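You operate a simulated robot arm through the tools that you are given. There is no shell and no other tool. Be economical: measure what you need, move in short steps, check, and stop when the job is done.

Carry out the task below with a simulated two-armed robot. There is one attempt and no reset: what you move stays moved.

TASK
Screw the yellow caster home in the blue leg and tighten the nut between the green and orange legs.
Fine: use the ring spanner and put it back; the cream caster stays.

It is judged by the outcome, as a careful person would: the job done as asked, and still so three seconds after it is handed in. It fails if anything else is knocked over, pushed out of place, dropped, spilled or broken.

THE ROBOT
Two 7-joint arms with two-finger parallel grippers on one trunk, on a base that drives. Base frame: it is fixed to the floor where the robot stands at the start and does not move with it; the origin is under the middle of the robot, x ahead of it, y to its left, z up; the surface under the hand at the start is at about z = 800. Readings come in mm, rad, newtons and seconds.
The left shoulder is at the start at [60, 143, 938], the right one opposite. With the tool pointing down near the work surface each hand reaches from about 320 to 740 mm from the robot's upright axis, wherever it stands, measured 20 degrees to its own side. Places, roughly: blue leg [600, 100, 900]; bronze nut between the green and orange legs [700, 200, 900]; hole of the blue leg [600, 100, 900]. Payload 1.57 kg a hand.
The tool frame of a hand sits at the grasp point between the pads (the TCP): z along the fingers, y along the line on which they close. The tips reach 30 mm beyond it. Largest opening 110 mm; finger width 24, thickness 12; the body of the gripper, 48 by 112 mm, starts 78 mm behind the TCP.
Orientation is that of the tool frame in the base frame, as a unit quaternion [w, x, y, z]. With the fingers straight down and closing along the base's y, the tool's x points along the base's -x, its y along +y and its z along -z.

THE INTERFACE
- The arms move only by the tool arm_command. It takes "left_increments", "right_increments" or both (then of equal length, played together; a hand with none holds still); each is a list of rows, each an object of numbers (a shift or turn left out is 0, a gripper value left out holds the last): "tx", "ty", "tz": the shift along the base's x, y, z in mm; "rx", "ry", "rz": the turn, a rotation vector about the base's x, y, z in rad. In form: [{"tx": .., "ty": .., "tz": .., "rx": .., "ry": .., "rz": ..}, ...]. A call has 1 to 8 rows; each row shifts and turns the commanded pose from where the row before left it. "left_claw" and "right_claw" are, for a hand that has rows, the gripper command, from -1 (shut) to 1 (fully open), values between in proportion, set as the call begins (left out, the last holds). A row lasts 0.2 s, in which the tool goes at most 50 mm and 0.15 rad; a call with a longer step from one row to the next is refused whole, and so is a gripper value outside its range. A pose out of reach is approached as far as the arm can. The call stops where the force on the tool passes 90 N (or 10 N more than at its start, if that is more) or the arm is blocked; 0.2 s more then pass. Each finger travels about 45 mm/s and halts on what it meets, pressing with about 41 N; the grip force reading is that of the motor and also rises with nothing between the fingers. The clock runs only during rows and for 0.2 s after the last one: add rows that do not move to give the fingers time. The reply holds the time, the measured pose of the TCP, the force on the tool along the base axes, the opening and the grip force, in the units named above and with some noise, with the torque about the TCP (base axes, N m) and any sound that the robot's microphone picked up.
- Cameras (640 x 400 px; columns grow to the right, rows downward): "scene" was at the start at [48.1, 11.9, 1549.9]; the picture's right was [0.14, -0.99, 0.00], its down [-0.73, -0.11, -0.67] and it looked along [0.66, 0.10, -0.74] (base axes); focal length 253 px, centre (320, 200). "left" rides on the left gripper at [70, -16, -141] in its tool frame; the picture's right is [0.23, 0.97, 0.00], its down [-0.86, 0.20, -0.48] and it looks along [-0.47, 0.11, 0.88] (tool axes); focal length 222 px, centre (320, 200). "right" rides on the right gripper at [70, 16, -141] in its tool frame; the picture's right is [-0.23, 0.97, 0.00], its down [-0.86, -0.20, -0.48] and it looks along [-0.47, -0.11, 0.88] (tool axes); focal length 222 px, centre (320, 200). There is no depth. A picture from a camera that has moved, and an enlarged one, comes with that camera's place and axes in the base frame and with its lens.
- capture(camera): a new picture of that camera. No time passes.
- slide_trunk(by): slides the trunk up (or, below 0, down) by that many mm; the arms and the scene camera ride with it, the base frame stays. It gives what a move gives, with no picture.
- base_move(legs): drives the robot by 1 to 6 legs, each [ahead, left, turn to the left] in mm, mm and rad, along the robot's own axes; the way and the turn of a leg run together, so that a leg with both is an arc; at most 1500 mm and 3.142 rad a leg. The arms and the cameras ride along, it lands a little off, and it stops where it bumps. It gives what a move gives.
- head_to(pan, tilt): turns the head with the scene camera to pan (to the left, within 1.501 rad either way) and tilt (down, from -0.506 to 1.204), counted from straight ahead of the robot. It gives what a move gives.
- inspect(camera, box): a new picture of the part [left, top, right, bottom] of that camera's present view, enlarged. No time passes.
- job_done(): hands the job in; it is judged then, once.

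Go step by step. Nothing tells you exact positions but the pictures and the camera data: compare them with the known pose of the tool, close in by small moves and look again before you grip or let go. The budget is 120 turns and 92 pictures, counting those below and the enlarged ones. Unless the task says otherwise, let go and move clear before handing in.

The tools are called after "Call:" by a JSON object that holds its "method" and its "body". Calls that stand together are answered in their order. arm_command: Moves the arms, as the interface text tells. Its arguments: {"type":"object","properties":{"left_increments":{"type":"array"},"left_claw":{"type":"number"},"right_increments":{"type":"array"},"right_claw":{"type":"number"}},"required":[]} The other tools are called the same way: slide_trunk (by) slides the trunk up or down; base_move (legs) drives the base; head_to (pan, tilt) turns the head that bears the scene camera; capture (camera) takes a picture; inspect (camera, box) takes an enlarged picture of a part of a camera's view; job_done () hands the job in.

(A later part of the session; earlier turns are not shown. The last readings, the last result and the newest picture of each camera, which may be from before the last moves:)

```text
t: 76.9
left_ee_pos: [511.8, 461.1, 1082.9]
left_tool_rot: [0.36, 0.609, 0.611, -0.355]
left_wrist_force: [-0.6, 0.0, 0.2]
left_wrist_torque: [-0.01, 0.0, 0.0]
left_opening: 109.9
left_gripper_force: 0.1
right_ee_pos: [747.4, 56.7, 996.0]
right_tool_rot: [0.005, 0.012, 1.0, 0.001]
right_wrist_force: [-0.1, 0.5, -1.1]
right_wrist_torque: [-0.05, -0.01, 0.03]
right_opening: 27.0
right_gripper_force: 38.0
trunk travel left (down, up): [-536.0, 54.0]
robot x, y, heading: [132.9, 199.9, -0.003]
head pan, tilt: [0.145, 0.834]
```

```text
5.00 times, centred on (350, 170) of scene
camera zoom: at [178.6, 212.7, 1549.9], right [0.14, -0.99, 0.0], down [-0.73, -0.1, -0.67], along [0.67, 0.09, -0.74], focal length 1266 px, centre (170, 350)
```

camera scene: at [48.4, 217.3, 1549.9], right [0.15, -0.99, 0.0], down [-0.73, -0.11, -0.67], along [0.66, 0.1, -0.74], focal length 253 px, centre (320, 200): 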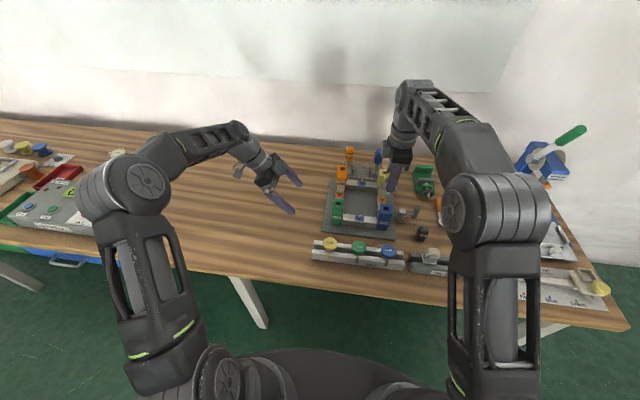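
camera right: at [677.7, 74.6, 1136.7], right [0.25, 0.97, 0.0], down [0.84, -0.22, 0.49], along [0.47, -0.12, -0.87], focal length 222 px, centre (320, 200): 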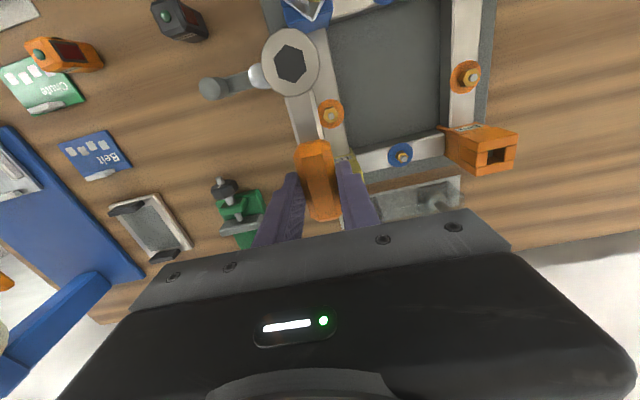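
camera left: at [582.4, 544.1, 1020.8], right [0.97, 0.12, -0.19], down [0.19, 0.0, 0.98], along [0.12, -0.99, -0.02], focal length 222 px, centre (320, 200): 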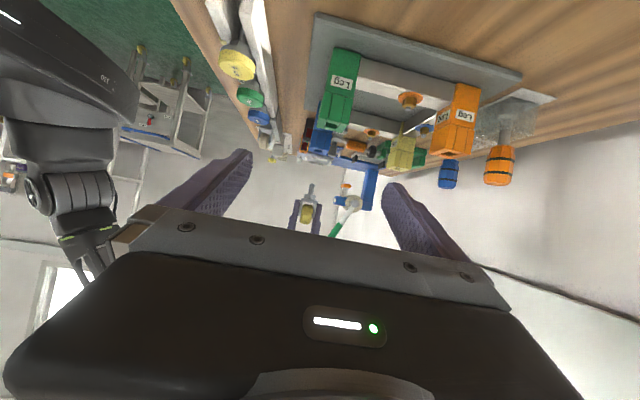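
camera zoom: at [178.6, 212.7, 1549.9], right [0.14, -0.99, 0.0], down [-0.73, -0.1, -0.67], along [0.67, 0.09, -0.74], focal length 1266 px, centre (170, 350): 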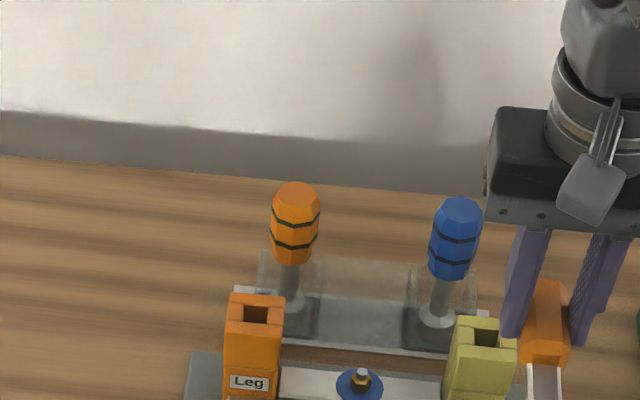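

Nut top ≈ (717,238,856) with corners along y; the spanner's socket corners lie along its handle, so a handle pointing −y (hand yaw −90°) matches. Rotate and move above the nut.

Call:
{"method": "arm_command", "body": {"right_increments": [{"tx": -2.8, "ty": 8.9, "rz": -0.141}, {"tx": -2.8, "ty": 8.9, "rz": -0.141}, {"tx": -2.8, "ty": 8.9, "rz": -0.141}, {"tx": -2.8, "ty": 8.9, "rz": -0.141}, {"tx": -2.8, "ty": 8.9, "rz": -0.141}, {"tx": -2.8, "ty": 8.9, "rz": -0.141}, {"tx": -2.8, "ty": 8.9, "rz": -0.141}, {"tx": -2.8, "ty": 8.9, "rz": -0.141}]}}

Call:
{"method": "arm_command", "body": {"right_increments": [{"tx": -2.8, "ty": 8.9, "rz": -0.141}, {"tx": -2.8, "ty": 8.9, "rz": -0.141}, {"tx": -2.8, "ty": 8.9, "rz": -0.141}, {"tz": -30}, {}]}}

Call:
{"method": "capture", "body": {"camera": "right"}}

Call:
{"method": "capture", "body": {"camera": "scene"}}

```text
t: 78.7
left_ee_pos: [511.6, 459.5, 1082.5]
left_tool_rot: [0.36, 0.609, 0.612, -0.353]
left_wrist_force: [-0.5, -0.3, -0.3]
left_wrist_torque: [0.02, -0.03, 0.01]
left_opening: 110.0
left_gripper_force: 0.1
right_ee_pos: [723.3, 127.0, 995.5]
right_tool_rot: [0.006, 0.546, 0.838, -0.003]
right_wrist_force: [-0.8, 0.0, -1.2]
right_wrist_torque: [-0.04, 0.01, -0.02]
right_opening: 26.9
right_gripper_force: 38.1
trunk travel left (down, up): [-536.0, 54.0]
robot x, y, heading: [127.5, 200.7, -0.004]
head pan, tilt: [0.145, 0.834]
```

```text
t: 79.9
left_ee_pos: [511.2, 460.4, 1083.6]
left_tool_rot: [0.36, 0.61, 0.611, -0.354]
left_wrist_force: [0.0, -0.2, 0.9]
left_wrist_torque: [0.02, -0.01, -0.01]
left_opening: 110.1
left_gripper_force: 0.0
right_ee_pos: [717.6, 154.7, 964.7]
right_tool_rot: [0.005, 0.708, 0.706, -0.004]
right_wrist_force: [-0.5, -0.1, -0.7]
right_wrist_torque: [0.0, 0.02, 0.0]
right_opening: 26.9
right_gripper_force: 37.9
trunk travel left (down, up): [-536.0, 54.0]
robot x, y, heading: [130.8, 201.8, -0.002]
head pan, tilt: [0.145, 0.834]
```

```text
34 pictures are left
camera right: at [734.0, 224.9, 1105.7], right [0.97, -0.23, 0.0], down [-0.2, -0.85, 0.49], along [-0.11, -0.48, -0.87], focal length 222 px, centre (320, 200)
```

right: 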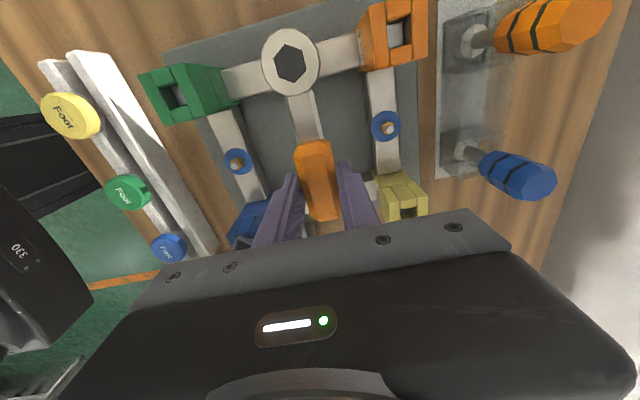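

```text
33 pictures are left
camera scene: at [178.2, 211.4, 1549.9], right [0.14, -0.99, 0.0], down [-0.73, -0.1, -0.67], along [0.67, 0.09, -0.74], focal length 253 px, centre (320, 200)
```

scene: 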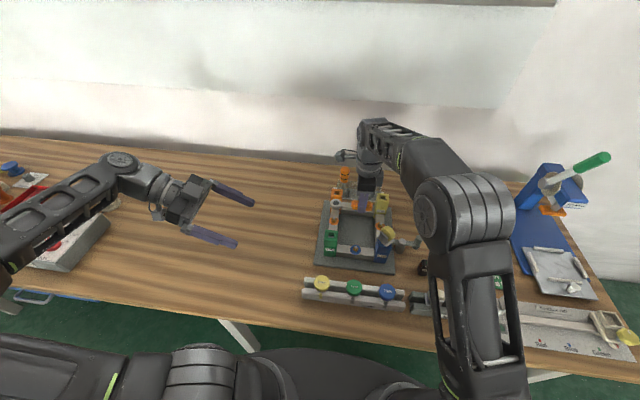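

The ring hides the nut from above, so bring the left camera to a low side view of the nut.

Call:
{"method": "arm_command", "body": {"left_increments": [{"tx": 37, "ty": -12, "tz": -30}, {"tx": 37, "ty": -12, "tz": -30}, {"tx": 37, "ty": -12, "tz": -30}, {"tx": 37, "ty": -12, "tz": -30}, {"tx": 37, "ty": -12, "tz": -30}, {}], "right_increments": [{}, {}, {}, {}, {"tz": -35}, {"tz": -20}]}}

Call:
{"method": "capture", "body": {"camera": "left"}}

```text
t: 81.3
left_ee_pos: [697.4, 402.7, 934.0]
left_tool_rot: [0.359, 0.61, 0.611, -0.354]
left_wrist_force: [0.5, 0.0, -0.7]
left_wrist_torque: [0.05, 0.03, -0.01]
left_opening: 110.1
left_gripper_force: 0.1
right_ee_pos: [716.1, 155.1, 909.7]
right_tool_rot: [0.005, 0.708, 0.706, -0.002]
right_wrist_force: [-0.1, -0.2, -2.0]
right_wrist_torque: [0.0, 0.01, 0.0]
right_opening: 27.0
right_gripper_force: 37.9
trunk travel left (down, up): [-536.0, 54.0]
robot x, y, heading: [133.1, 200.2, -0.001]
head pan, tilt: [0.145, 0.834]
```

```text
32 pictures are left
camera left: at [680.1, 559.5, 943.4], right [0.97, 0.12, -0.19], down [0.19, 0.0, 0.98], along [0.11, -0.99, -0.02], focal length 222 px, centre (320, 200)
```

left: 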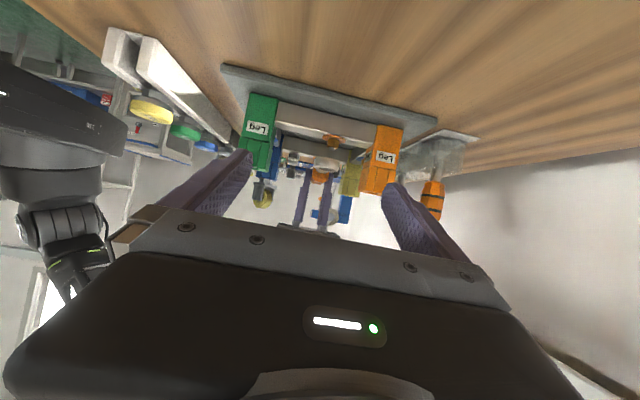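

Call:
{"method": "inspect", "body": {"camera": "left", "box": [300, 115, 364, 175]}}

Call:
{"method": "inspect", "body": {"camera": "scene", "box": [320, 180, 400, 270]}}

```text
6.67 times, centred on (332, 145) of left
camera zoom: at [680.1, 559.5, 943.4], right [0.97, 0.12, -0.19], down [0.19, 0.0, 0.98], along [0.11, -0.99, -0.02], focal length 1481 px, centre (240, 567)
```

zoom: 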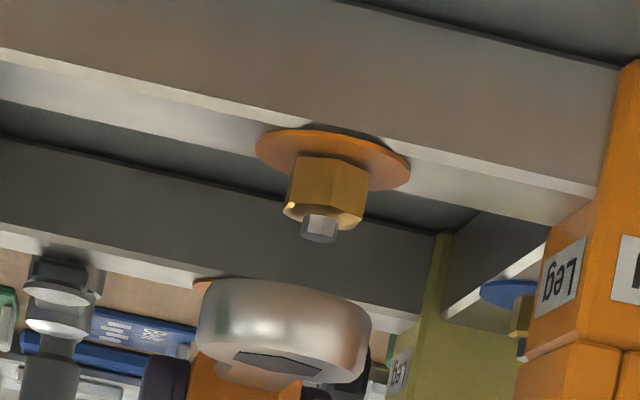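

```text
4.44 times, centred on (360, 225) of scene
camera zoom: at [178.0, 211.5, 1550.0], right [0.14, -0.99, 0.0], down [-0.73, -0.1, -0.67], along [0.67, 0.09, -0.74], focal length 1126 px, centre (142, 89)
```

zoom: 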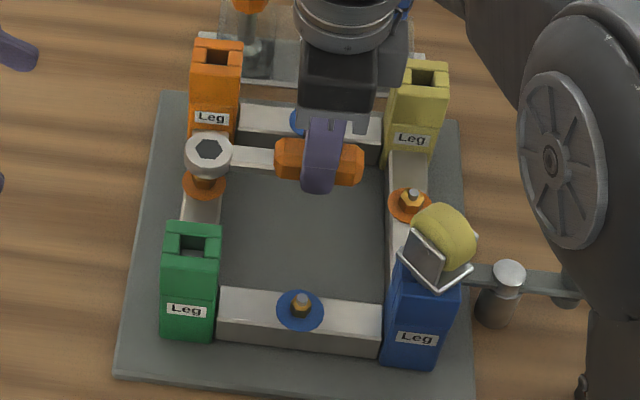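

Ring is about 2.5 mm short in x and 1 mm in y. Correct, lower to just above the nut and look again.

Call:
{"method": "arm_command", "body": {"right_increments": [{"tx": 2.5, "ty": 1}, {"tz": -8}, {"tz": -4}, {}]}}

Call:
{"method": "inspect", "body": {"camera": "left", "box": [308, 125, 356, 170]}}

Call:
{"method": "inspect", "body": {"camera": "scene", "box": [326, 200, 350, 235]}}

```text
t: 82.3
left_ee_pos: [696.3, 400.6, 936.2]
left_tool_rot: [0.36, 0.609, 0.612, -0.353]
left_wrist_force: [0.0, -1.2, 0.6]
left_wrist_torque: [0.02, -0.02, 0.02]
left_opening: 109.7
left_gripper_force: 0.0
right_ee_pos: [718.3, 154.5, 898.2]
right_tool_rot: [0.005, 0.708, 0.706, -0.004]
right_wrist_force: [0.5, -1.0, -0.7]
right_wrist_torque: [0.01, -0.01, -0.01]
right_opening: 27.1
right_gripper_force: 38.1
trunk travel left (down, up): [-536.0, 54.0]
robot x, y, heading: [127.9, 202.7, -0.005]
head pan, tilt: [0.145, 0.834]
```

```text
8.89 times, centred on (332, 148) of left
camera zoom: at [680.2, 559.5, 943.7], right [0.97, 0.12, -0.19], down [0.19, 0.0, 0.98], along [0.12, -0.99, -0.02], focal length 1974 px, centre (213, 667)
```

zoom: 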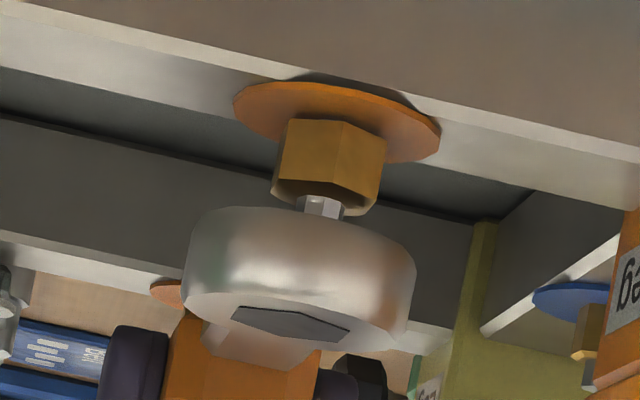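

```text
11.43 times, centred on (338, 218) of scene
camera zoom: at [178.6, 211.3, 1549.9], right [0.14, -0.99, 0.0], down [-0.73, -0.1, -0.67], along [0.67, 0.09, -0.74], focal length 2895 px, centre (114, 0)
```

zoom: 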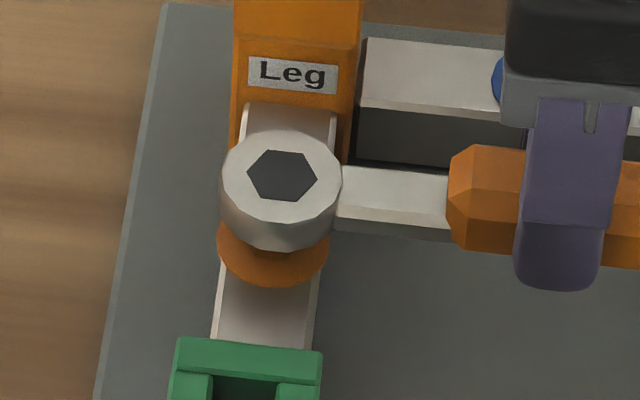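

Offset now ≈(+1.4,+1.2) mm. Correct and lower onto the nut, watching force.

Call:
{"method": "arm_command", "body": {"right_increments": [{"tx": 1.4, "ty": 1.2}, {"tz": -3}, {"tz": -2}, {"tz": -2}, {}]}}

Call:
{"method": "inspect", "body": {"camera": "left", "box": [308, 125, 356, 170]}}

```text
t: 83.5
left_ee_pos: [697.7, 400.0, 934.6]
left_tool_rot: [0.36, 0.609, 0.612, -0.354]
left_wrist_force: [0.8, 0.6, -0.3]
left_wrist_torque: [-0.01, 0.0, -0.04]
left_opening: 110.1
left_gripper_force: 0.1
right_ee_pos: [720.9, 157.9, 891.7]
right_tool_rot: [0.005, 0.708, 0.706, -0.003]
right_wrist_force: [-0.3, -0.3, -1.3]
right_wrist_torque: [-0.03, 0.02, 0.01]
right_opening: 26.8
right_gripper_force: 37.9
trunk travel left (down, up): [-536.0, 54.0]
robot x, y, heading: [128.2, 199.5, -0.004]
head pan, tilt: [0.145, 0.834]
```

```text
8.89 times, centred on (332, 148) of left
camera zoom: at [680.1, 559.5, 943.7], right [0.97, 0.12, -0.19], down [0.19, 0.0, 0.98], along [0.12, -0.99, -0.02], focal length 1974 px, centre (213, 667)
```

zoom: 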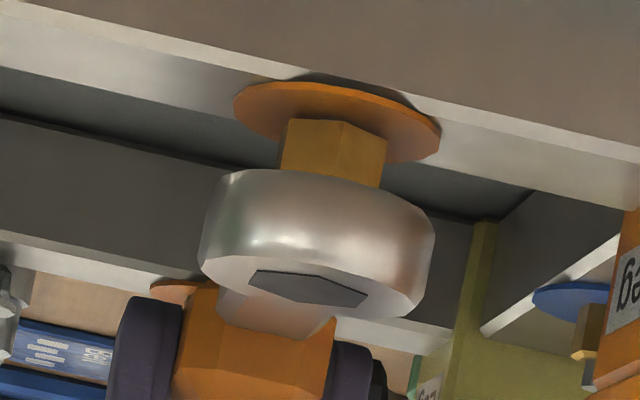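

Call:
{"method": "arm_command", "body": {"right_increments": [{"tx": 0.5, "tz": -1.5}, {"tz": -1.5}, {"tz": -1}, {}]}}

```text
t: 84.5
left_ee_pos: [696.8, 401.2, 933.4]
left_tool_rot: [0.36, 0.609, 0.612, -0.353]
left_wrist_force: [-0.5, 0.3, -0.3]
left_wrist_torque: [-0.01, -0.03, 0.01]
left_opening: 110.0
left_gripper_force: 0.0
right_ee_pos: [720.1, 155.5, 887.2]
right_tool_rot: [0.005, 0.708, 0.706, -0.004]
right_wrist_force: [0.2, 0.0, -1.5]
right_wrist_torque: [-0.04, 0.04, 0.01]
right_opening: 27.3
right_gripper_force: 37.7
trunk travel left (down, up): [-536.0, 54.0]
robot x, y, heading: [127.5, 198.8, -0.0]
head pan, tilt: [0.145, 0.834]
```

Call:
{"method": "arm_command", "body": {"right_increments": [{"tz": -1.5}, {"tz": -1.5}, {"tz": -1}, {}]}}

Call:
{"method": "inspect", "body": {"camera": "left", "box": [308, 125, 356, 170]}}

```text
t: 85.5
left_ee_pos: [698.0, 401.2, 934.5]
left_tool_rot: [0.36, 0.609, 0.612, -0.353]
left_wrist_force: [0.8, 0.0, 0.4]
left_wrist_torque: [0.0, -0.04, 0.0]
left_opening: 110.0
left_gripper_force: 0.1
right_ee_pos: [720.0, 156.2, 885.2]
right_tool_rot: [0.005, 0.708, 0.706, -0.004]
right_wrist_force: [-0.3, 0.8, -1.1]
right_wrist_torque: [-0.01, 0.02, 0.0]
right_opening: 27.0
right_gripper_force: 38.0
trunk travel left (down, up): [-536.0, 54.0]
robot x, y, heading: [132.9, 198.8, -0.006]
head pan, tilt: [0.145, 0.834]
```

```text
8.89 times, centred on (332, 148) of left
camera zoom: at [680.2, 559.5, 943.7], right [0.97, 0.12, -0.19], down [0.19, 0.0, 0.98], along [0.12, -0.99, -0.02], focal length 1974 px, centre (213, 667)
```

zoom: 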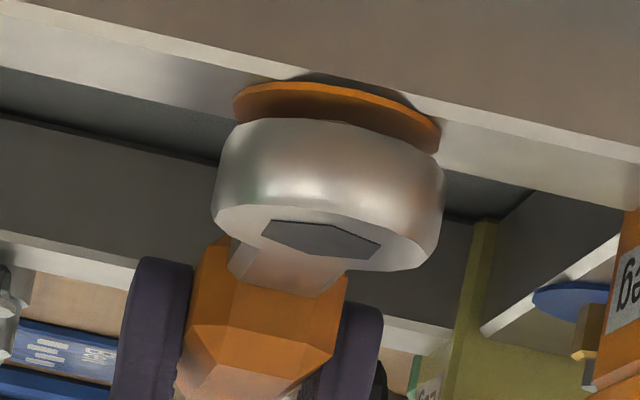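

The ring is fully over the nut without contact force. Turn clockwise about the nut centre, first 0.3 rad.

Call:
{"method": "arm_command", "body": {"right_increments": [{"tx": -6.14, "ty": 0.23, "rz": -0.075}, {"tx": -6.11, "ty": 0.69, "rz": -0.075}, {"tx": -6.04, "ty": 1.15, "rz": -0.075}, {"tx": -5.94, "ty": 1.59, "rz": -0.075}]}}

```text
t: 86.5
left_ee_pos: [697.2, 400.9, 934.6]
left_tool_rot: [0.359, 0.61, 0.611, -0.354]
left_wrist_force: [0.7, -0.1, 0.4]
left_wrist_torque: [0.01, -0.02, -0.02]
left_opening: 110.1
left_gripper_force: 0.0
right_ee_pos: [697.1, 160.3, 884.7]
right_tool_rot: [0.005, 0.807, 0.591, -0.005]
right_wrist_force: [-0.8, -0.9, -0.1]
right_wrist_torque: [-0.02, -0.01, -0.02]
right_opening: 27.3
right_gripper_force: 38.1
trunk travel left (down, up): [-536.0, 54.0]
robot x, y, heading: [129.5, 198.1, -0.005]
head pan, tilt: [0.145, 0.834]
```

Call:
{"method": "arm_command", "body": {"right_increments": [{"tx": -5.8, "ty": 2.04, "rz": -0.075}, {"tx": -5.64, "ty": 2.46, "rz": -0.075}, {"tx": -5.43, "ty": 2.89, "rz": -0.075}]}}

Call:
{"method": "inspect", "body": {"camera": "left", "box": [300, 115, 364, 175]}}

Call:
{"method": "inspect", "body": {"camera": "scene", "box": [320, 190, 400, 260]}}

```text
t: 87.3
left_ee_pos: [697.1, 401.3, 934.5]
left_tool_rot: [0.361, 0.609, 0.612, -0.354]
left_wrist_force: [-0.4, 0.5, 0.3]
left_wrist_torque: [0.02, 0.01, -0.03]
left_opening: 109.9
left_gripper_force: 0.1
right_ee_pos: [680.1, 166.7, 885.3]
right_tool_rot: [0.004, 0.868, 0.497, -0.005]
right_wrist_force: [0.8, -0.1, -1.3]
right_wrist_torque: [0.0, 0.02, 0.0]
right_opening: 26.9
right_gripper_force: 37.8
trunk travel left (down, up): [-536.0, 54.0]
robot x, y, heading: [131.4, 198.8, -0.005]
head pan, tilt: [0.145, 0.834]
```

```text
6.67 times, centred on (332, 145) of left
camera zoom: at [680.0, 559.6, 943.7], right [0.97, 0.12, -0.19], down [0.19, 0.0, 0.98], along [0.12, -0.99, -0.02], focal length 1481 px, centre (240, 567)
```

zoom: 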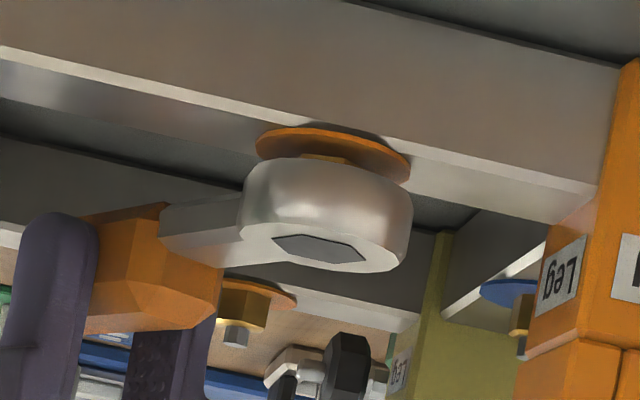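

```text
5.71 times, centred on (360, 225) of scene
camera zoom: at [178.4, 211.4, 1549.9], right [0.14, -0.99, 0.0], down [-0.73, -0.1, -0.67], along [0.67, 0.09, -0.74], focal length 1447 px, centre (91, 57)
```

zoom: 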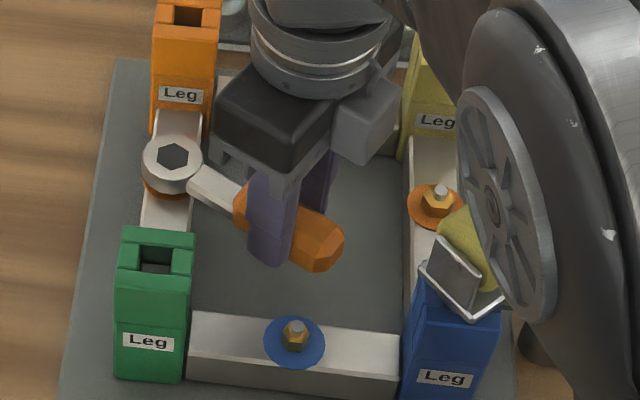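

No torque yet. I'll lift off, check whether the nut turned, and swing the spanner back 60°.

Call:
{"method": "arm_command", "body": {"right_increments": [{"tz": 8}, {"tz": 10}, {}]}}

Call:
{"method": "inspect", "body": {"camera": "left", "box": [308, 125, 356, 170]}}

```text
t: 88.1
left_ee_pos: [697.9, 401.0, 934.3]
left_tool_rot: [0.36, 0.609, 0.612, -0.353]
left_wrist_force: [0.7, -0.4, 0.6]
left_wrist_torque: [-0.01, 0.02, 0.0]
left_opening: 110.2
left_gripper_force: 0.1
right_ee_pos: [679.8, 167.4, 900.6]
right_tool_rot: [0.003, 0.867, 0.498, -0.005]
right_wrist_force: [1.2, 0.2, -0.9]
right_wrist_torque: [0.0, 0.01, 0.0]
right_opening: 26.8
right_gripper_force: 38.0
trunk travel left (down, up): [-536.0, 54.0]
robot x, y, heading: [128.3, 198.0, 0.001]
head pan, tilt: [0.145, 0.834]
```

```text
8.89 times, centred on (332, 148) of left
camera zoom: at [680.2, 559.6, 943.6], right [0.97, 0.12, -0.19], down [0.19, 0.0, 0.98], along [0.12, -0.99, -0.02], focal length 1974 px, centre (213, 667)
```

zoom: 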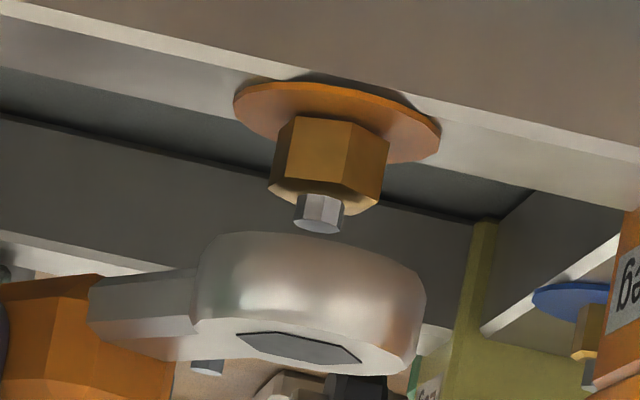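

The nut turned only about 7° (large slack in the socket). Swing the handle back ~58° clockwise-start and re-engage.

Call:
{"method": "arm_command", "body": {"right_increments": [{"tz": 4}, {"tx": 10.6, "ty": -5.15, "rz": 0.1443}, {"tx": 11.25, "ty": -3.6, "rz": 0.1443}, {"tx": 11.7, "ty": -1.95, "rz": 0.1443}, {"tx": 11.8, "ty": -0.25, "rz": 0.1443}, {"tx": 11.7, "ty": 1.5, "rz": 0.1443}, {"tx": 11.4, "ty": 3.1, "rz": 0.1443}, {"tx": 10.8, "ty": 4.8, "rz": 0.1443}]}}

Call:
{"method": "inspect", "body": {"camera": "left", "box": [308, 125, 356, 170]}}

Call:
{"method": "inspect", "body": {"camera": "scene", "box": [320, 190, 360, 240]}}

```text
t: 89.9
left_ee_pos: [697.1, 401.3, 934.5]
left_tool_rot: [0.36, 0.609, 0.612, -0.354]
left_wrist_force: [0.0, 0.3, 0.6]
left_wrist_torque: [0.03, 0.0, -0.01]
left_opening: 109.8
left_gripper_force: 0.0
right_ee_pos: [759.6, 166.2, 905.5]
right_tool_rot: [0.004, 0.518, 0.856, -0.002]
right_wrist_force: [0.1, 0.8, -0.9]
right_wrist_torque: [-0.02, -0.01, 0.01]
right_opening: 27.0
right_gripper_force: 37.8
trunk travel left (down, up): [-536.0, 54.0]
robot x, y, heading: [132.1, 202.1, 0.0]
head pan, tilt: [0.145, 0.834]
```

```text
8.89 times, centred on (332, 148) of left
camera zoom: at [680.3, 559.5, 943.5], right [0.97, 0.12, -0.19], down [0.19, 0.0, 0.98], along [0.12, -0.99, -0.02], focal length 1974 px, centre (213, 667)
```

zoom: 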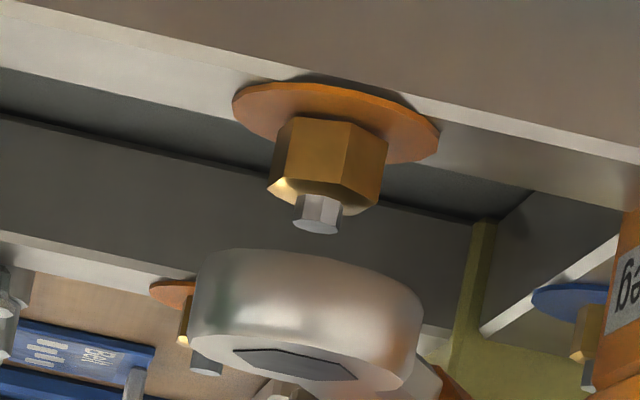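

```text
8.00 times, centred on (340, 215) of scene
camera zoom: at [178.9, 211.4, 1549.9], right [0.14, -0.99, 0.0], down [-0.73, -0.1, -0.67], along [0.67, 0.09, -0.74], focal length 2026 px, centre (160, 80)
```

zoom: 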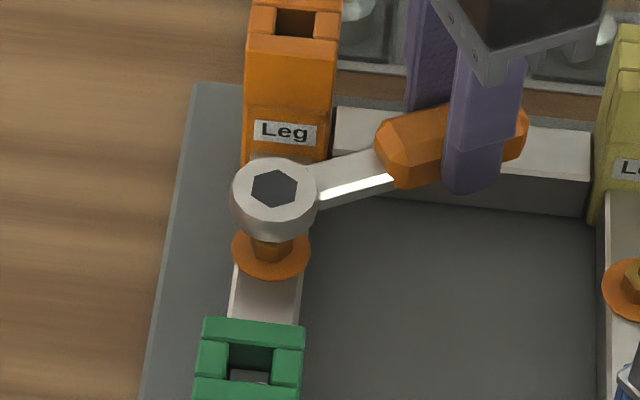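

Slack (~23°) plus nearby nut/legs make the inner sweep too short; the outer (+y) side offers >100°, which suits the left hand. I'll lay the spanner on free table at the left with the right hand and re-grip with the left. First lift and untilt the left hand.

Call:
{"method": "arm_command", "body": {"left_increments": [{"tx": -25, "ty": 15, "tz": 20, "rx": 0.1335}, {"tx": -25, "ty": 15, "tz": 20, "rx": 0.1335}, {"tx": -25, "ty": 15, "tz": 20, "rx": 0.1335}, {"tx": -25, "ty": 15, "tz": 20, "rx": 0.1335}, {"tx": -25, "ty": 15, "tz": 20, "rx": 0.1335}, {"tx": -25, "ty": 15, "tz": 10, "rx": 0.1335}, {"tx": -25, "ty": 15, "rx": 0.1335}, {"tx": -25, "ty": 15, "rx": 0.1335}], "right_increments": [{"tz": 25}, {"tz": 30}, {"tz": 30}, {"tx": -12, "rz": 0.14}, {"tx": -12, "rz": 0.14}, {"tx": -12, "rz": 0.14}, {"tx": -12, "rz": 0.14}, {"tx": -12, "rz": 0.14}]}}

Call:
{"method": "base_move", "body": {"legs": [[0, 180, 0]]}}

Call:
{"method": "arm_command", "body": {"left_increments": [{"rz": 0.143}, {"rz": 0.143}, {"rz": 0.143}, {"rz": 0.143}, {"rz": 0.143}, {"rz": 0.143}, {"rz": 0.143}, {"rz": 0.143}], "right_increments": [{"ty": 8, "rz": 0.13}, {"ty": 8, "rz": 0.13}, {"ty": 8, "rz": 0.128}, {"ty": 8}, {}, {}, {}, {}]}}

```text
t: 91.7
left_ee_pos: [496.3, 519.9, 1042.8]
left_tool_rot: [-0.001, 0.708, 0.707, 0.008]
left_wrist_force: [-0.5, -0.7, 0.3]
left_wrist_torque: [-0.03, -0.02, -0.05]
left_opening: 110.1
left_gripper_force: 0.0
right_ee_pos: [697.4, 164.9, 993.0]
right_tool_rot: [0.006, 0.192, 0.981, 0.0]
right_wrist_force: [-0.6, -0.2, -1.0]
right_wrist_torque: [0.0, -0.03, 0.01]
right_opening: 27.2
right_gripper_force: 37.3
trunk travel left (down, up): [-536.0, 54.0]
robot x, y, heading: [130.7, 201.6, -0.007]
head pan, tilt: [0.145, 0.834]
```

```text
t: 93.2
left_ee_pos: [497.1, 703.4, 1041.2]
left_tool_rot: [0.0, 0.707, 0.707, 0.006]
left_wrist_force: [0.4, 1.0, -0.3]
left_wrist_torque: [0.0, -0.01, -0.05]
left_opening: 110.2
left_gripper_force: 0.0
right_ee_pos: [698.1, 350.4, 991.9]
right_tool_rot: [0.006, 0.192, 0.981, 0.0]
right_wrist_force: [0.4, 0.5, -1.3]
right_wrist_torque: [-0.02, -0.02, -0.03]
right_opening: 27.1
right_gripper_force: 37.7
trunk travel left (down, up): [-536.0, 54.0]
robot x, y, heading: [126.4, 382.3, 0.001]
head pan, tilt: [0.145, 0.834]
```

```text
t: 95.0
left_ee_pos: [497.0, 702.7, 1042.0]
left_tool_rot: [-0.005, 0.211, 0.978, 0.005]
left_wrist_force: [0.2, 0.4, 0.3]
left_wrist_torque: [-0.01, -0.03, -0.04]
left_opening: 110.2
left_gripper_force: 0.1
right_ee_pos: [700.2, 380.9, 991.4]
right_tool_rot: [0.005, -0.001, 1.0, 0.001]
right_wrist_force: [0.2, 0.1, -0.9]
right_wrist_torque: [-0.01, -0.03, -0.02]
right_opening: 27.0
right_gripper_force: 37.4
trunk travel left (down, up): [-536.0, 54.0]
robot x, y, heading: [129.0, 378.3, -0.0]
head pan, tilt: [0.145, 0.834]
```

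Call:
{"method": "capture", "body": {"camera": "right"}}

```text
20 pictures are left
camera right: at [629.8, 396.7, 1131.8], right [0.23, 0.97, 0.0], down [0.85, -0.2, 0.49], along [0.48, -0.11, -0.87], focal length 222 px, centre (320, 200)
```

right: 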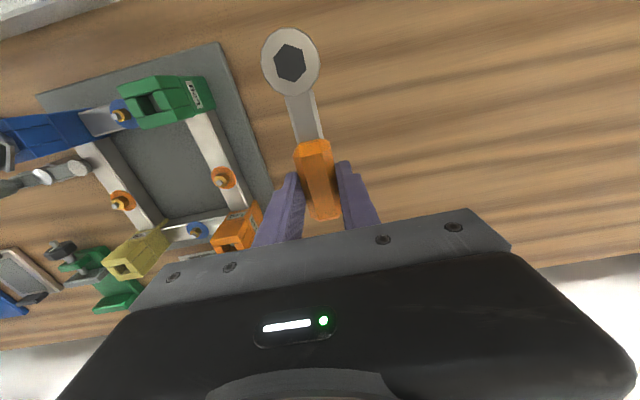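

Table is clear here. Lower and set the spanner down.

Call:
{"method": "arm_command", "body": {"right_increments": [{"ty": 10, "tz": -45}, {"ty": 10, "tz": -45}, {"tz": -40}, {"tz": -15}, {"tz": -6}, {"tz": -3}, {}]}}

```text
t: 96.6
left_ee_pos: [497.1, 702.6, 1042.2]
left_tool_rot: [-0.004, 0.212, 0.977, 0.006]
left_wrist_force: [-0.3, -0.1, -0.6]
left_wrist_torque: [-0.01, 0.03, 0.02]
left_opening: 109.9
left_gripper_force: 0.1
right_ee_pos: [699.0, 401.7, 836.4]
right_tool_rot: [0.006, -0.001, 1.0, 0.001]
right_wrist_force: [-0.5, 0.1, -0.7]
right_wrist_torque: [-0.01, -0.02, -0.01]
right_opening: 27.3
right_gripper_force: 38.2
trunk travel left (down, up): [-536.0, 54.0]
robot x, y, heading: [133.7, 384.7, 0.005]
head pan, tilt: [0.145, 0.834]
```

Call:
{"method": "arm_command", "body": {"right_increments": [{"tz": -1}, {"tz": -0.8}, {}]}}

Call:
{"method": "arm_command", "body": {"right_increments": [{}, {}, {}, {"tz": 20}, {"tz": 45}, {"tz": 45}, {"tz": 45}], "right_claw": 0.0, "left_increments": [{"rz": 0.1425}, {"rz": 0.1425}, {"rz": 0.1425}, {}, {}, {}, {}]}}

Call:
{"method": "arm_command", "body": {"right_increments": [{"tx": -35, "ty": -30}, {"tx": -35, "ty": -35}, {"tx": -35, "ty": -35}, {"tx": -35, "ty": -35}, {"tx": -35, "ty": -35}, {"tx": -35, "ty": -35}, {"tx": -30, "ty": -35}, {"ty": -30}]}}

Call:
{"method": "arm_command", "body": {"left_increments": [{"tx": 29, "ty": -38, "tz": -10}, {"tx": 29, "ty": -38, "tz": -10}, {"tx": 29, "ty": -38, "tz": -10}, {"tx": 29, "ty": -38, "tz": -10}, {"tx": 29, "ty": -38, "tz": -10}, {"tx": 29, "ty": -38, "tz": -10}, {"tx": 28, "ty": -38, "tz": -10}, {"ty": -35, "tz": -10}], "left_claw": 0.0}}

Call:
{"method": "capture", "body": {"camera": "left"}}

```text
t: 97.4
left_ee_pos: [496.7, 702.6, 1042.2]
left_tool_rot: [-0.004, 0.212, 0.977, 0.005]
left_wrist_force: [-0.1, 0.1, 0.2]
left_wrist_torque: [0.0, -0.03, -0.06]
left_opening: 110.0
left_gripper_force: 0.1
right_ee_pos: [697.9, 401.6, 834.7]
right_tool_rot: [0.006, -0.001, 1.0, 0.002]
right_wrist_force: [-0.1, 0.6, -0.2]
right_wrist_torque: [-0.02, 0.06, -0.01]
right_opening: 26.9
right_gripper_force: 37.8
trunk travel left (down, up): [-536.0, 54.0]
robot x, y, heading: [130.4, 381.0, -0.004]
head pan, tilt: [0.145, 0.834]
```

```text
t: 99.0
left_ee_pos: [495.5, 703.7, 1042.2]
left_tool_rot: [-0.005, 0.0, 1.0, 0.004]
left_wrist_force: [0.5, -0.2, -0.1]
left_wrist_torque: [0.03, 0.01, -0.02]
left_opening: 109.8
left_gripper_force: 0.1
right_ee_pos: [696.1, 402.1, 991.2]
right_tool_rot: [0.006, -0.001, 1.0, 0.001]
right_wrist_force: [0.7, -0.1, 0.5]
right_wrist_torque: [-0.01, -0.01, 0.01]
right_opening: 54.8
right_gripper_force: 0.1
trunk travel left (down, up): [-536.0, 54.0]
robot x, y, heading: [133.9, 380.4, 0.005]
head pan, tilt: [0.145, 0.834]
```

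```text
t: 100.8
left_ee_pos: [496.0, 701.4, 1042.2]
left_tool_rot: [-0.005, 0.0, 1.0, 0.004]
left_wrist_force: [-0.3, 0.4, 0.0]
left_wrist_torque: [0.0, -0.01, 0.04]
left_opening: 110.0
left_gripper_force: 0.0
right_ee_pos: [459.1, 130.2, 992.3]
right_tool_rot: [0.005, -0.002, 1.0, 0.001]
right_wrist_force: [0.0, -0.7, -0.1]
right_wrist_torque: [-0.01, 0.01, 0.02]
right_opening: 54.9
right_gripper_force: 0.0
trunk travel left (down, up): [-536.0, 54.0]
robot x, y, heading: [133.0, 379.2, -0.004]
head pan, tilt: [0.145, 0.834]
```

```text
t: 102.6
left_ee_pos: [698.9, 397.9, 962.7]
left_tool_rot: [-0.005, 0.0, 1.0, 0.004]
left_wrist_force: [0.0, -0.2, 0.6]
left_wrist_torque: [0.0, 0.01, -0.03]
left_opening: 55.0
left_gripper_force: 0.0
right_ee_pos: [458.6, 131.0, 990.8]
right_tool_rot: [0.006, -0.001, 1.0, 0.002]
right_wrist_force: [0.2, 1.1, -0.3]
right_wrist_torque: [-0.01, -0.01, 0.0]
right_opening: 54.8
right_gripper_force: 0.3
trunk travel left (down, up): [-536.0, 54.0]
robot x, y, heading: [135.8, 379.4, -0.001]
head pan, tilt: [0.145, 0.834]
```

```text
19 pictures are left
camera left: at [631.5, 381.6, 1103.9], right [-0.23, 0.97, 0.01], down [0.86, 0.2, 0.47], along [0.46, 0.12, -0.88], focal length 222 px, centre (320, 200)
```

left: 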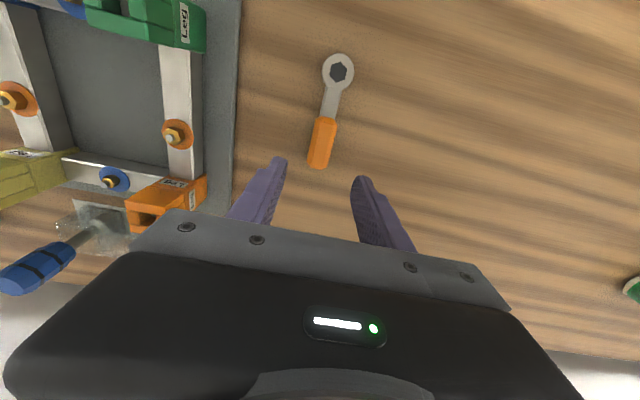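

Spanner lies at ring (618,401), handle along +x. Lower the left hand onto it and grip.

Call:
{"method": "arm_command", "body": {"left_increments": [{"ty": 3.5, "tz": -40}, {"tz": -40}, {"tz": -30}, {"tz": -12}, {"tz": -5}, {}]}}

Call:
{"method": "arm_command", "body": {"left_increments": [{}, {}, {}, {}], "left_claw": -1}}

```text
t: 104.0
left_ee_pos: [699.1, 405.6, 835.0]
left_tool_rot: [-0.005, 0.0, 1.0, 0.004]
left_wrist_force: [0.2, 0.7, 0.9]
left_wrist_torque: [-0.02, 0.0, -0.02]
left_opening: 55.2
left_gripper_force: 0.1
right_ee_pos: [459.8, 130.6, 991.1]
right_tool_rot: [0.006, -0.002, 1.0, 0.001]
right_wrist_force: [0.0, 0.0, -0.2]
right_wrist_torque: [-0.01, -0.01, -0.02]
right_opening: 55.0
right_gripper_force: 0.0
trunk travel left (down, up): [-536.0, 54.0]
robot x, y, heading: [131.3, 383.3, -0.003]
head pan, tilt: [0.145, 0.834]
```

```text
t: 105.0
left_ee_pos: [698.6, 405.9, 834.8]
left_tool_rot: [-0.005, 0.0, 1.0, 0.004]
left_wrist_force: [1.0, -0.7, 0.9]
left_wrist_torque: [-0.04, 0.0, 0.0]
left_opening: 27.2
left_gripper_force: 35.2
right_ee_pos: [458.8, 131.1, 991.2]
right_tool_rot: [0.006, -0.001, 1.0, 0.001]
right_wrist_force: [0.0, 0.5, -0.8]
right_wrist_torque: [0.01, -0.01, 0.0]
right_opening: 54.9
right_gripper_force: 0.2
trunk travel left (down, up): [-536.0, 54.0]
robot x, y, heading: [128.2, 383.5, -0.001]
head pan, tilt: [0.145, 0.834]
```

Gripped. Lift, drive right 180 mm, and rotate the handle to ~131° (pointing outward-left) above the nut.

Call:
{"method": "arm_command", "body": {"left_increments": [{"tz": 15}, {"tz": 40}, {"tz": 45}, {"tz": 45}, {"tz": 15}]}}

Call:
{"method": "base_move", "body": {"legs": [[0, -180, 0]]}}

Call:
{"method": "arm_command", "body": {"left_increments": [{"tx": -2, "ty": 5, "rz": 0.143}, {"tx": -2, "ty": 5, "rz": 0.143}, {"tx": -2, "ty": 5, "rz": 0.143}, {"tx": -2, "ty": 5, "rz": 0.143}, {"tx": -2, "ty": 5, "rz": 0.143}, {"tx": -2, "ty": 5, "rz": 0.143}, {"tx": -2, "ty": 5, "rz": 0.143}, {"tx": -2, "ty": 5, "rz": 0.143}]}}

Call:
{"method": "arm_command", "body": {"left_increments": [{"tx": -2, "ty": 5, "rz": 0.143}, {"tx": -2, "ty": 5, "rz": 0.143}, {"tx": -2, "ty": 5, "rz": 0.143}, {"tx": -2, "ty": 5, "rz": 0.143}, {"tx": -2, "ty": 5, "rz": 0.143}, {"tx": -2, "ty": 5, "rz": 0.143}, {"tx": -2, "ty": 2, "rz": 0.143}, {"tx": -2, "rz": 0.141}]}}

```text
t: 106.2
left_ee_pos: [697.1, 406.8, 993.8]
left_tool_rot: [-0.006, 0.0, 1.0, 0.005]
left_wrist_force: [0.1, -0.9, -1.5]
left_wrist_torque: [0.0, 0.0, 0.0]
left_opening: 26.9
left_gripper_force: 37.6
right_ee_pos: [460.4, 131.8, 991.5]
right_tool_rot: [0.006, -0.001, 1.0, 0.001]
right_wrist_force: [-0.5, -0.5, 0.4]
right_wrist_torque: [0.0, -0.01, 0.0]
right_opening: 55.2
right_gripper_force: 0.0
trunk travel left (down, up): [-536.0, 54.0]
robot x, y, heading: [131.0, 383.7, 0.001]
head pan, tilt: [0.145, 0.834]
```

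```text
t: 107.7
left_ee_pos: [697.8, 225.6, 994.3]
left_tool_rot: [-0.006, -0.001, 1.0, 0.005]
left_wrist_force: [0.3, -0.5, -1.8]
left_wrist_torque: [0.06, 0.0, 0.03]
left_opening: 27.0
left_gripper_force: 37.8
right_ee_pos: [460.4, -49.5, 991.5]
right_tool_rot: [0.006, -0.001, 1.0, 0.001]
right_wrist_force: [0.3, -0.6, -0.5]
right_wrist_torque: [0.03, -0.01, 0.01]
right_opening: 55.2
right_gripper_force: 0.0
trunk travel left (down, up): [-536.0, 54.0]
robot x, y, heading: [131.1, 200.9, 0.002]
head pan, tilt: [0.145, 0.834]
```

```text
t: 109.5
left_ee_pos: [680.6, 266.3, 994.0]
left_tool_rot: [-0.007, -0.542, 0.84, 0.002]
left_wrist_force: [0.2, 0.9, -0.5]
left_wrist_torque: [0.0, 0.01, 0.03]
left_opening: 27.4
left_gripper_force: 38.1
right_ee_pos: [459.4, -47.6, 990.8]
right_tool_rot: [0.007, -0.001, 1.0, 0.001]
right_wrist_force: [-0.1, -0.4, -0.3]
right_wrist_torque: [-0.01, 0.01, -0.01]
right_opening: 55.1
right_gripper_force: 0.1
trunk travel left (down, up): [-536.0, 54.0]
robot x, y, heading: [130.9, 202.7, -0.003]
head pan, tilt: [0.145, 0.834]
```

```text
t: 111.3
left_ee_pos: [665.8, 298.7, 993.9]
left_tool_rot: [0.006, 0.91, -0.414, 0.003]
left_wrist_force: [-0.2, -0.6, -1.3]
left_wrist_torque: [0.0, 0.02, 0.01]
left_opening: 27.1
left_gripper_force: 38.0
right_ee_pos: [460.7, -49.0, 991.6]
right_tool_rot: [0.006, -0.001, 1.0, 0.001]
right_wrist_force: [1.0, 0.5, -0.5]
right_wrist_torque: [-0.02, 0.04, -0.02]
right_opening: 55.1
right_gripper_force: 0.1
trunk travel left (down, up): [-536.0, 54.0]
robot x, y, heading: [133.1, 200.5, 0.003]
head pan, tilt: [0.145, 0.834]
```

At yaw 131°. Lower to just above the bolt and check with the scene camera.

Call:
{"method": "arm_command", "body": {"left_increments": [{"tz": -40}, {"tz": -35}, {"tz": -12}, {}]}}

Call:
{"method": "inspect", "body": {"camera": "scene", "box": [320, 195, 360, 245]}}

Call:
{"method": "capture", "body": {"camera": "left"}}

```text
t: 112.3
left_ee_pos: [665.8, 298.7, 907.6]
left_tool_rot: [0.007, 0.91, -0.414, 0.003]
left_wrist_force: [-0.9, 0.0, -1.1]
left_wrist_torque: [-0.03, 0.02, -0.02]
left_opening: 27.1
left_gripper_force: 38.1
right_ee_pos: [460.2, -48.3, 991.2]
right_tool_rot: [0.007, -0.001, 1.0, 0.001]
right_wrist_force: [0.5, -0.3, 0.1]
right_wrist_torque: [-0.02, -0.01, 0.02]
right_opening: 55.0
right_gripper_force: 0.0
trunk travel left (down, up): [-536.0, 54.0]
robot x, y, heading: [133.2, 203.6, 0.001]
head pan, tilt: [0.145, 0.834]
```

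```text
8.00 times, centred on (340, 220) of scene
camera zoom: at [178.6, 213.6, 1549.9], right [0.14, -0.99, 0.0], down [-0.73, -0.11, -0.67], along [0.67, 0.1, -0.74], focal length 2026 px, centre (160, 40)
```

zoom: 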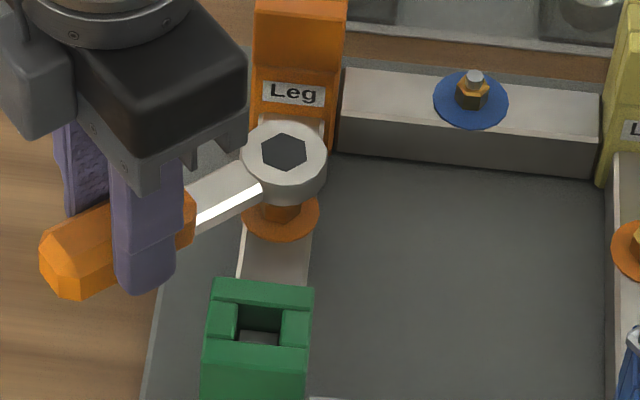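

```text
17 pictures are left
camera left: at [722.8, 260.6, 1050.2], right [-0.59, -0.81, 0.01], down [-0.71, 0.52, 0.47], along [-0.39, 0.27, -0.88], focal length 222 px, centre (320, 200)
```

left: 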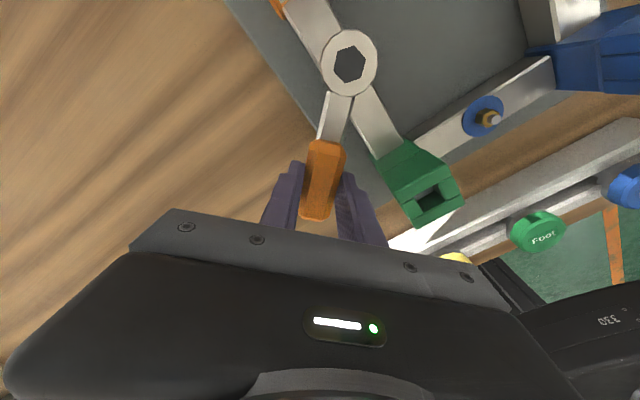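

Ring needs ≈+2.8 mm in x. Correct and descend gently, watching force.

Call:
{"method": "arm_command", "body": {"left_increments": [{"tx": 2.8, "ty": 0.2, "tz": -4}, {"tz": -5}, {"tz": -4}, {}]}}

Call:
{"method": "arm_command", "body": {"left_increments": [{"tz": -2}, {"tz": -2}, {"tz": -1.5}, {}]}}

```text
t: 113.3
left_ee_pos: [667.5, 300.1, 893.8]
left_tool_rot: [0.006, 0.91, -0.415, 0.003]
left_wrist_force: [-0.3, -0.3, -0.7]
left_wrist_torque: [0.01, 0.01, 0.0]
left_opening: 26.9
left_gripper_force: 37.7
right_ee_pos: [458.9, -47.6, 991.2]
right_tool_rot: [0.007, -0.001, 1.0, 0.001]
right_wrist_force: [0.2, 0.8, 0.5]
right_wrist_torque: [0.03, -0.02, 0.0]
right_opening: 55.0
right_gripper_force: 0.1
trunk travel left (down, up): [-536.0, 54.0]
robot x, y, heading: [134.5, 203.1, -0.004]
head pan, tilt: [0.145, 0.834]
```

```text
t: 114.3
left_ee_pos: [667.8, 299.2, 889.2]
left_tool_rot: [0.006, 0.91, -0.415, 0.003]
left_wrist_force: [1.0, -1.1, 0.0]
left_wrist_torque: [-0.01, 0.0, 0.03]
left_opening: 27.2
left_gripper_force: 37.9
right_ee_pos: [458.7, -47.6, 990.2]
right_tool_rot: [0.005, -0.001, 1.0, 0.001]
right_wrist_force: [-1.0, 0.6, 0.2]
right_wrist_torque: [0.0, 0.03, 0.02]
right_opening: 55.0
right_gripper_force: 0.0
trunk travel left (down, up): [-536.0, 54.0]
robot x, y, heading: [130.8, 201.9, -0.001]
head pan, tilt: [0.145, 0.834]
```

Call:
{"method": "arm_command", "body": {"left_increments": [{"tz": -2}, {"tz": -1.5}, {"tz": -1.5}, {}]}}

Call:
{"method": "inspect", "body": {"camera": "scene", "box": [325, 200, 355, 240]}}

```text
t: 115.3
left_ee_pos: [667.8, 298.8, 884.9]
left_tool_rot: [0.006, 0.91, -0.415, 0.002]
left_wrist_force: [-0.5, 0.4, -0.5]
left_wrist_torque: [0.0, -0.01, 0.01]
left_opening: 27.1
left_gripper_force: 37.7
right_ee_pos: [459.2, -48.7, 990.4]
right_tool_rot: [0.005, -0.001, 1.0, 0.001]
right_wrist_force: [-0.6, -0.2, -1.2]
right_wrist_torque: [-0.02, -0.01, -0.03]
right_opening: 54.7
right_gripper_force: 0.0
trunk travel left (down, up): [-536.0, 54.0]
robot x, y, heading: [132.0, 204.5, -0.006]
head pan, tilt: [0.145, 0.834]
```

```text
10.00 times, centred on (340, 220) of scene
camera zoom: at [178.7, 213.6, 1549.9], right [0.14, -0.99, 0.0], down [-0.73, -0.11, -0.67], along [0.67, 0.1, -0.74], focal length 2533 px, centre (120, 0)
```

zoom: 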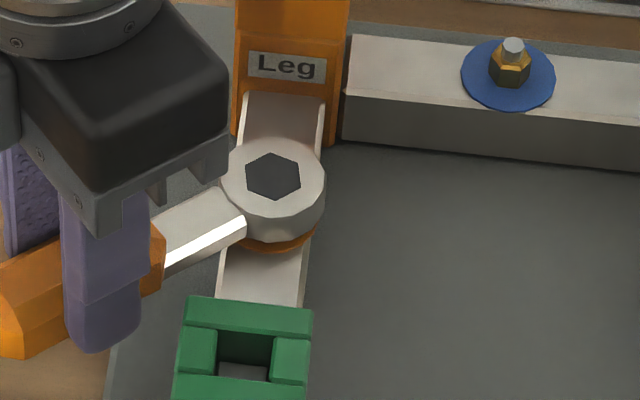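

Ring is seated over the nut. Lower 1.5 mm more and sweep clockwise.

Call:
{"method": "arm_command", "body": {"left_increments": [{"tz": -1.5}, {"tx": 5.13, "ty": 4.12, "rz": -0.08}, {"tx": 5.42, "ty": 3.68, "rz": -0.08}, {"tx": 5.7, "ty": 3.24, "rz": -0.08}, {"tx": 5.94, "ty": 2.78, "rz": -0.08}, {"tx": 6.15, "ty": 2.3, "rz": -0.08}, {"tx": 6.29, "ty": 1.78, "rz": -0.08}]}}

Call:
{"method": "arm_command", "body": {"left_increments": [{"tx": 6.43, "ty": 1.29, "rz": -0.08}, {"tx": 6.52, "ty": 0.77, "rz": -0.08}, {"tx": 6.55, "ty": 0.24, "rz": -0.08}, {"tx": 6.55, "ty": -0.28, "rz": -0.08}]}}

```text
t: 116.9
left_ee_pos: [702.7, 317.7, 880.6]
left_tool_rot: [0.007, 0.785, -0.619, 0.001]
left_wrist_force: [-0.5, 0.4, -0.4]
left_wrist_torque: [0.0, -0.01, 0.0]
left_opening: 27.4
left_gripper_force: 38.6
right_ee_pos: [458.3, -48.4, 990.6]
right_tool_rot: [0.005, 0.0, 1.0, 0.001]
right_wrist_force: [0.4, 0.6, -0.4]
right_wrist_torque: [-0.03, -0.06, 0.0]
right_opening: 54.9
right_gripper_force: 0.0
trunk travel left (down, up): [-536.0, 54.0]
robot x, y, heading: [130.8, 202.9, -0.0]
head pan, tilt: [0.145, 0.834]
```

```text
t: 117.9
left_ee_pos: [727.7, 319.7, 880.4]
left_tool_rot: [-0.007, -0.676, 0.737, -0.001]
left_wrist_force: [0.1, -0.9, -1.4]
left_wrist_torque: [0.0, -0.01, 0.05]
left_opening: 27.1
left_gripper_force: 37.7
right_ee_pos: [459.8, -48.8, 991.4]
right_tool_rot: [0.005, -0.001, 1.0, 0.0]
right_wrist_force: [0.3, 0.4, 0.0]
right_wrist_torque: [-0.01, -0.01, -0.03]
right_opening: 55.0
right_gripper_force: 0.0
trunk travel left (down, up): [-536.0, 54.0]
robot x, y, heading: [134.1, 198.1, 0.003]
head pan, tilt: [0.145, 0.834]
```

Call:
{"method": "arm_command", "body": {"left_increments": [{"tx": 6.51, "ty": -0.8, "rz": -0.08}, {"tx": 6.42, "ty": -1.32, "rz": -0.08}, {"tx": 6.29, "ty": -1.83, "rz": -0.08}, {"tx": 6.13, "ty": -2.33, "rz": -0.08}]}}

Call:
{"method": "arm_command", "body": {"left_increments": [{"tx": 5.92, "ty": -2.8, "rz": -0.08}, {"tx": 5.67, "ty": -3.27, "rz": -0.08}, {"tx": 5.42, "ty": -3.73, "rz": -0.08}]}}

Call:
{"method": "inspect", "body": {"camera": "scene", "box": [315, 190, 365, 240]}}

```text
t: 118.9
left_ee_pos: [753.2, 312.7, 881.3]
left_tool_rot: [-0.007, -0.55, 0.835, 0.001]
left_wrist_force: [0.0, -0.1, -1.3]
left_wrist_torque: [-0.02, 0.0, -0.01]
left_opening: 27.1
left_gripper_force: 37.8
right_ee_pos: [459.2, -49.4, 991.1]
right_tool_rot: [0.004, 0.0, 1.0, 0.001]
right_wrist_force: [0.1, -0.1, 0.5]
right_wrist_torque: [0.01, 0.02, 0.01]
right_opening: 55.2
right_gripper_force: 0.1
trunk travel left (down, up): [-536.0, 54.0]
robot x, y, heading: [130.1, 199.7, 0.001]
head pan, tilt: [0.145, 0.834]
```

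```text
t: 119.7
left_ee_pos: [770.6, 302.9, 882.1]
left_tool_rot: [-0.007, -0.447, 0.894, 0.002]
left_wrist_force: [-1.4, 0.3, -1.9]
left_wrist_torque: [0.04, -0.02, -0.08]
left_opening: 26.9
left_gripper_force: 37.4
right_ee_pos: [459.3, -47.7, 990.0]
right_tool_rot: [0.006, -0.001, 1.0, 0.0]
right_wrist_force: [-0.4, -0.2, -0.2]
right_wrist_torque: [-0.03, 0.04, 0.01]
right_opening: 55.0
right_gripper_force: 0.0
trunk travel left (down, up): [-536.0, 54.0]
robot x, y, heading: [131.1, 203.5, -0.006]
head pan, tilt: [0.145, 0.834]
```

```text
8.00 times, centred on (340, 215) of scene
camera zoom: at [178.7, 213.6, 1549.9], right [0.14, -0.99, 0.0], down [-0.73, -0.11, -0.67], along [0.67, 0.1, -0.74], focal length 2026 px, centre (160, 80)
```

zoom: 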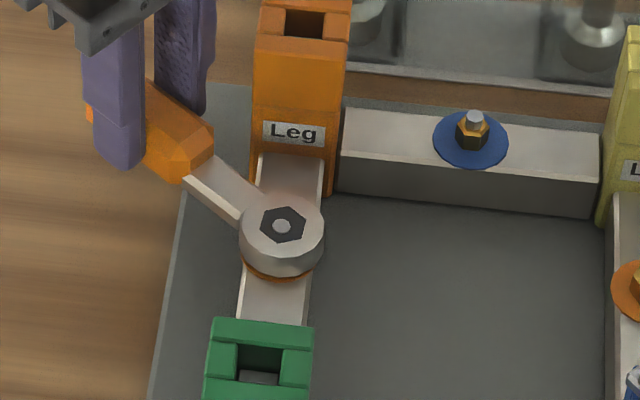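

Bolt is now visible through the socket and torque is still low. Lift and pull the spanner aside to see how far the nut turned.

Call:
{"method": "arm_command", "body": {"left_increments": [{"tz": 12}, {"tz": 14}, {"tx": 24, "ty": 32}, {}]}}

Call:
{"method": "inspect", "body": {"camera": "scene", "box": [330, 205, 355, 240]}}

```text
t: 120.7
left_ee_pos: [793.7, 333.9, 906.9]
left_tool_rot: [-0.007, -0.447, 0.895, 0.001]
left_wrist_force: [0.0, 0.0, -0.6]
left_wrist_torque: [0.02, -0.03, 0.02]
left_opening: 27.0
left_gripper_force: 37.7
right_ee_pos: [459.6, -49.1, 991.6]
right_tool_rot: [0.005, -0.002, 1.0, 0.003]
right_wrist_force: [0.4, 0.7, 0.2]
right_wrist_torque: [0.05, -0.03, -0.02]
right_opening: 55.2
right_gripper_force: 0.0
trunk travel left (down, up): [-536.0, 54.0]
robot x, y, heading: [131.0, 198.7, 0.0]
head pan, tilt: [0.145, 0.834]
```

```text
11.43 times, centred on (342, 222) of scene
camera zoom: at [178.1, 213.0, 1549.9], right [0.14, -0.99, 0.0], down [-0.73, -0.1, -0.67], along [0.67, 0.1, -0.74], focal length 2895 px, centre (63, -57)
```

zoom: 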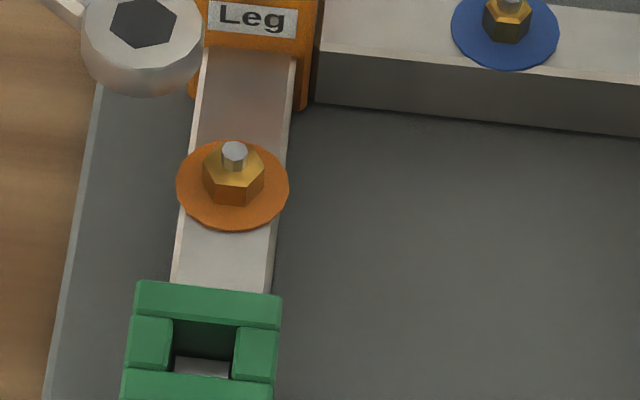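

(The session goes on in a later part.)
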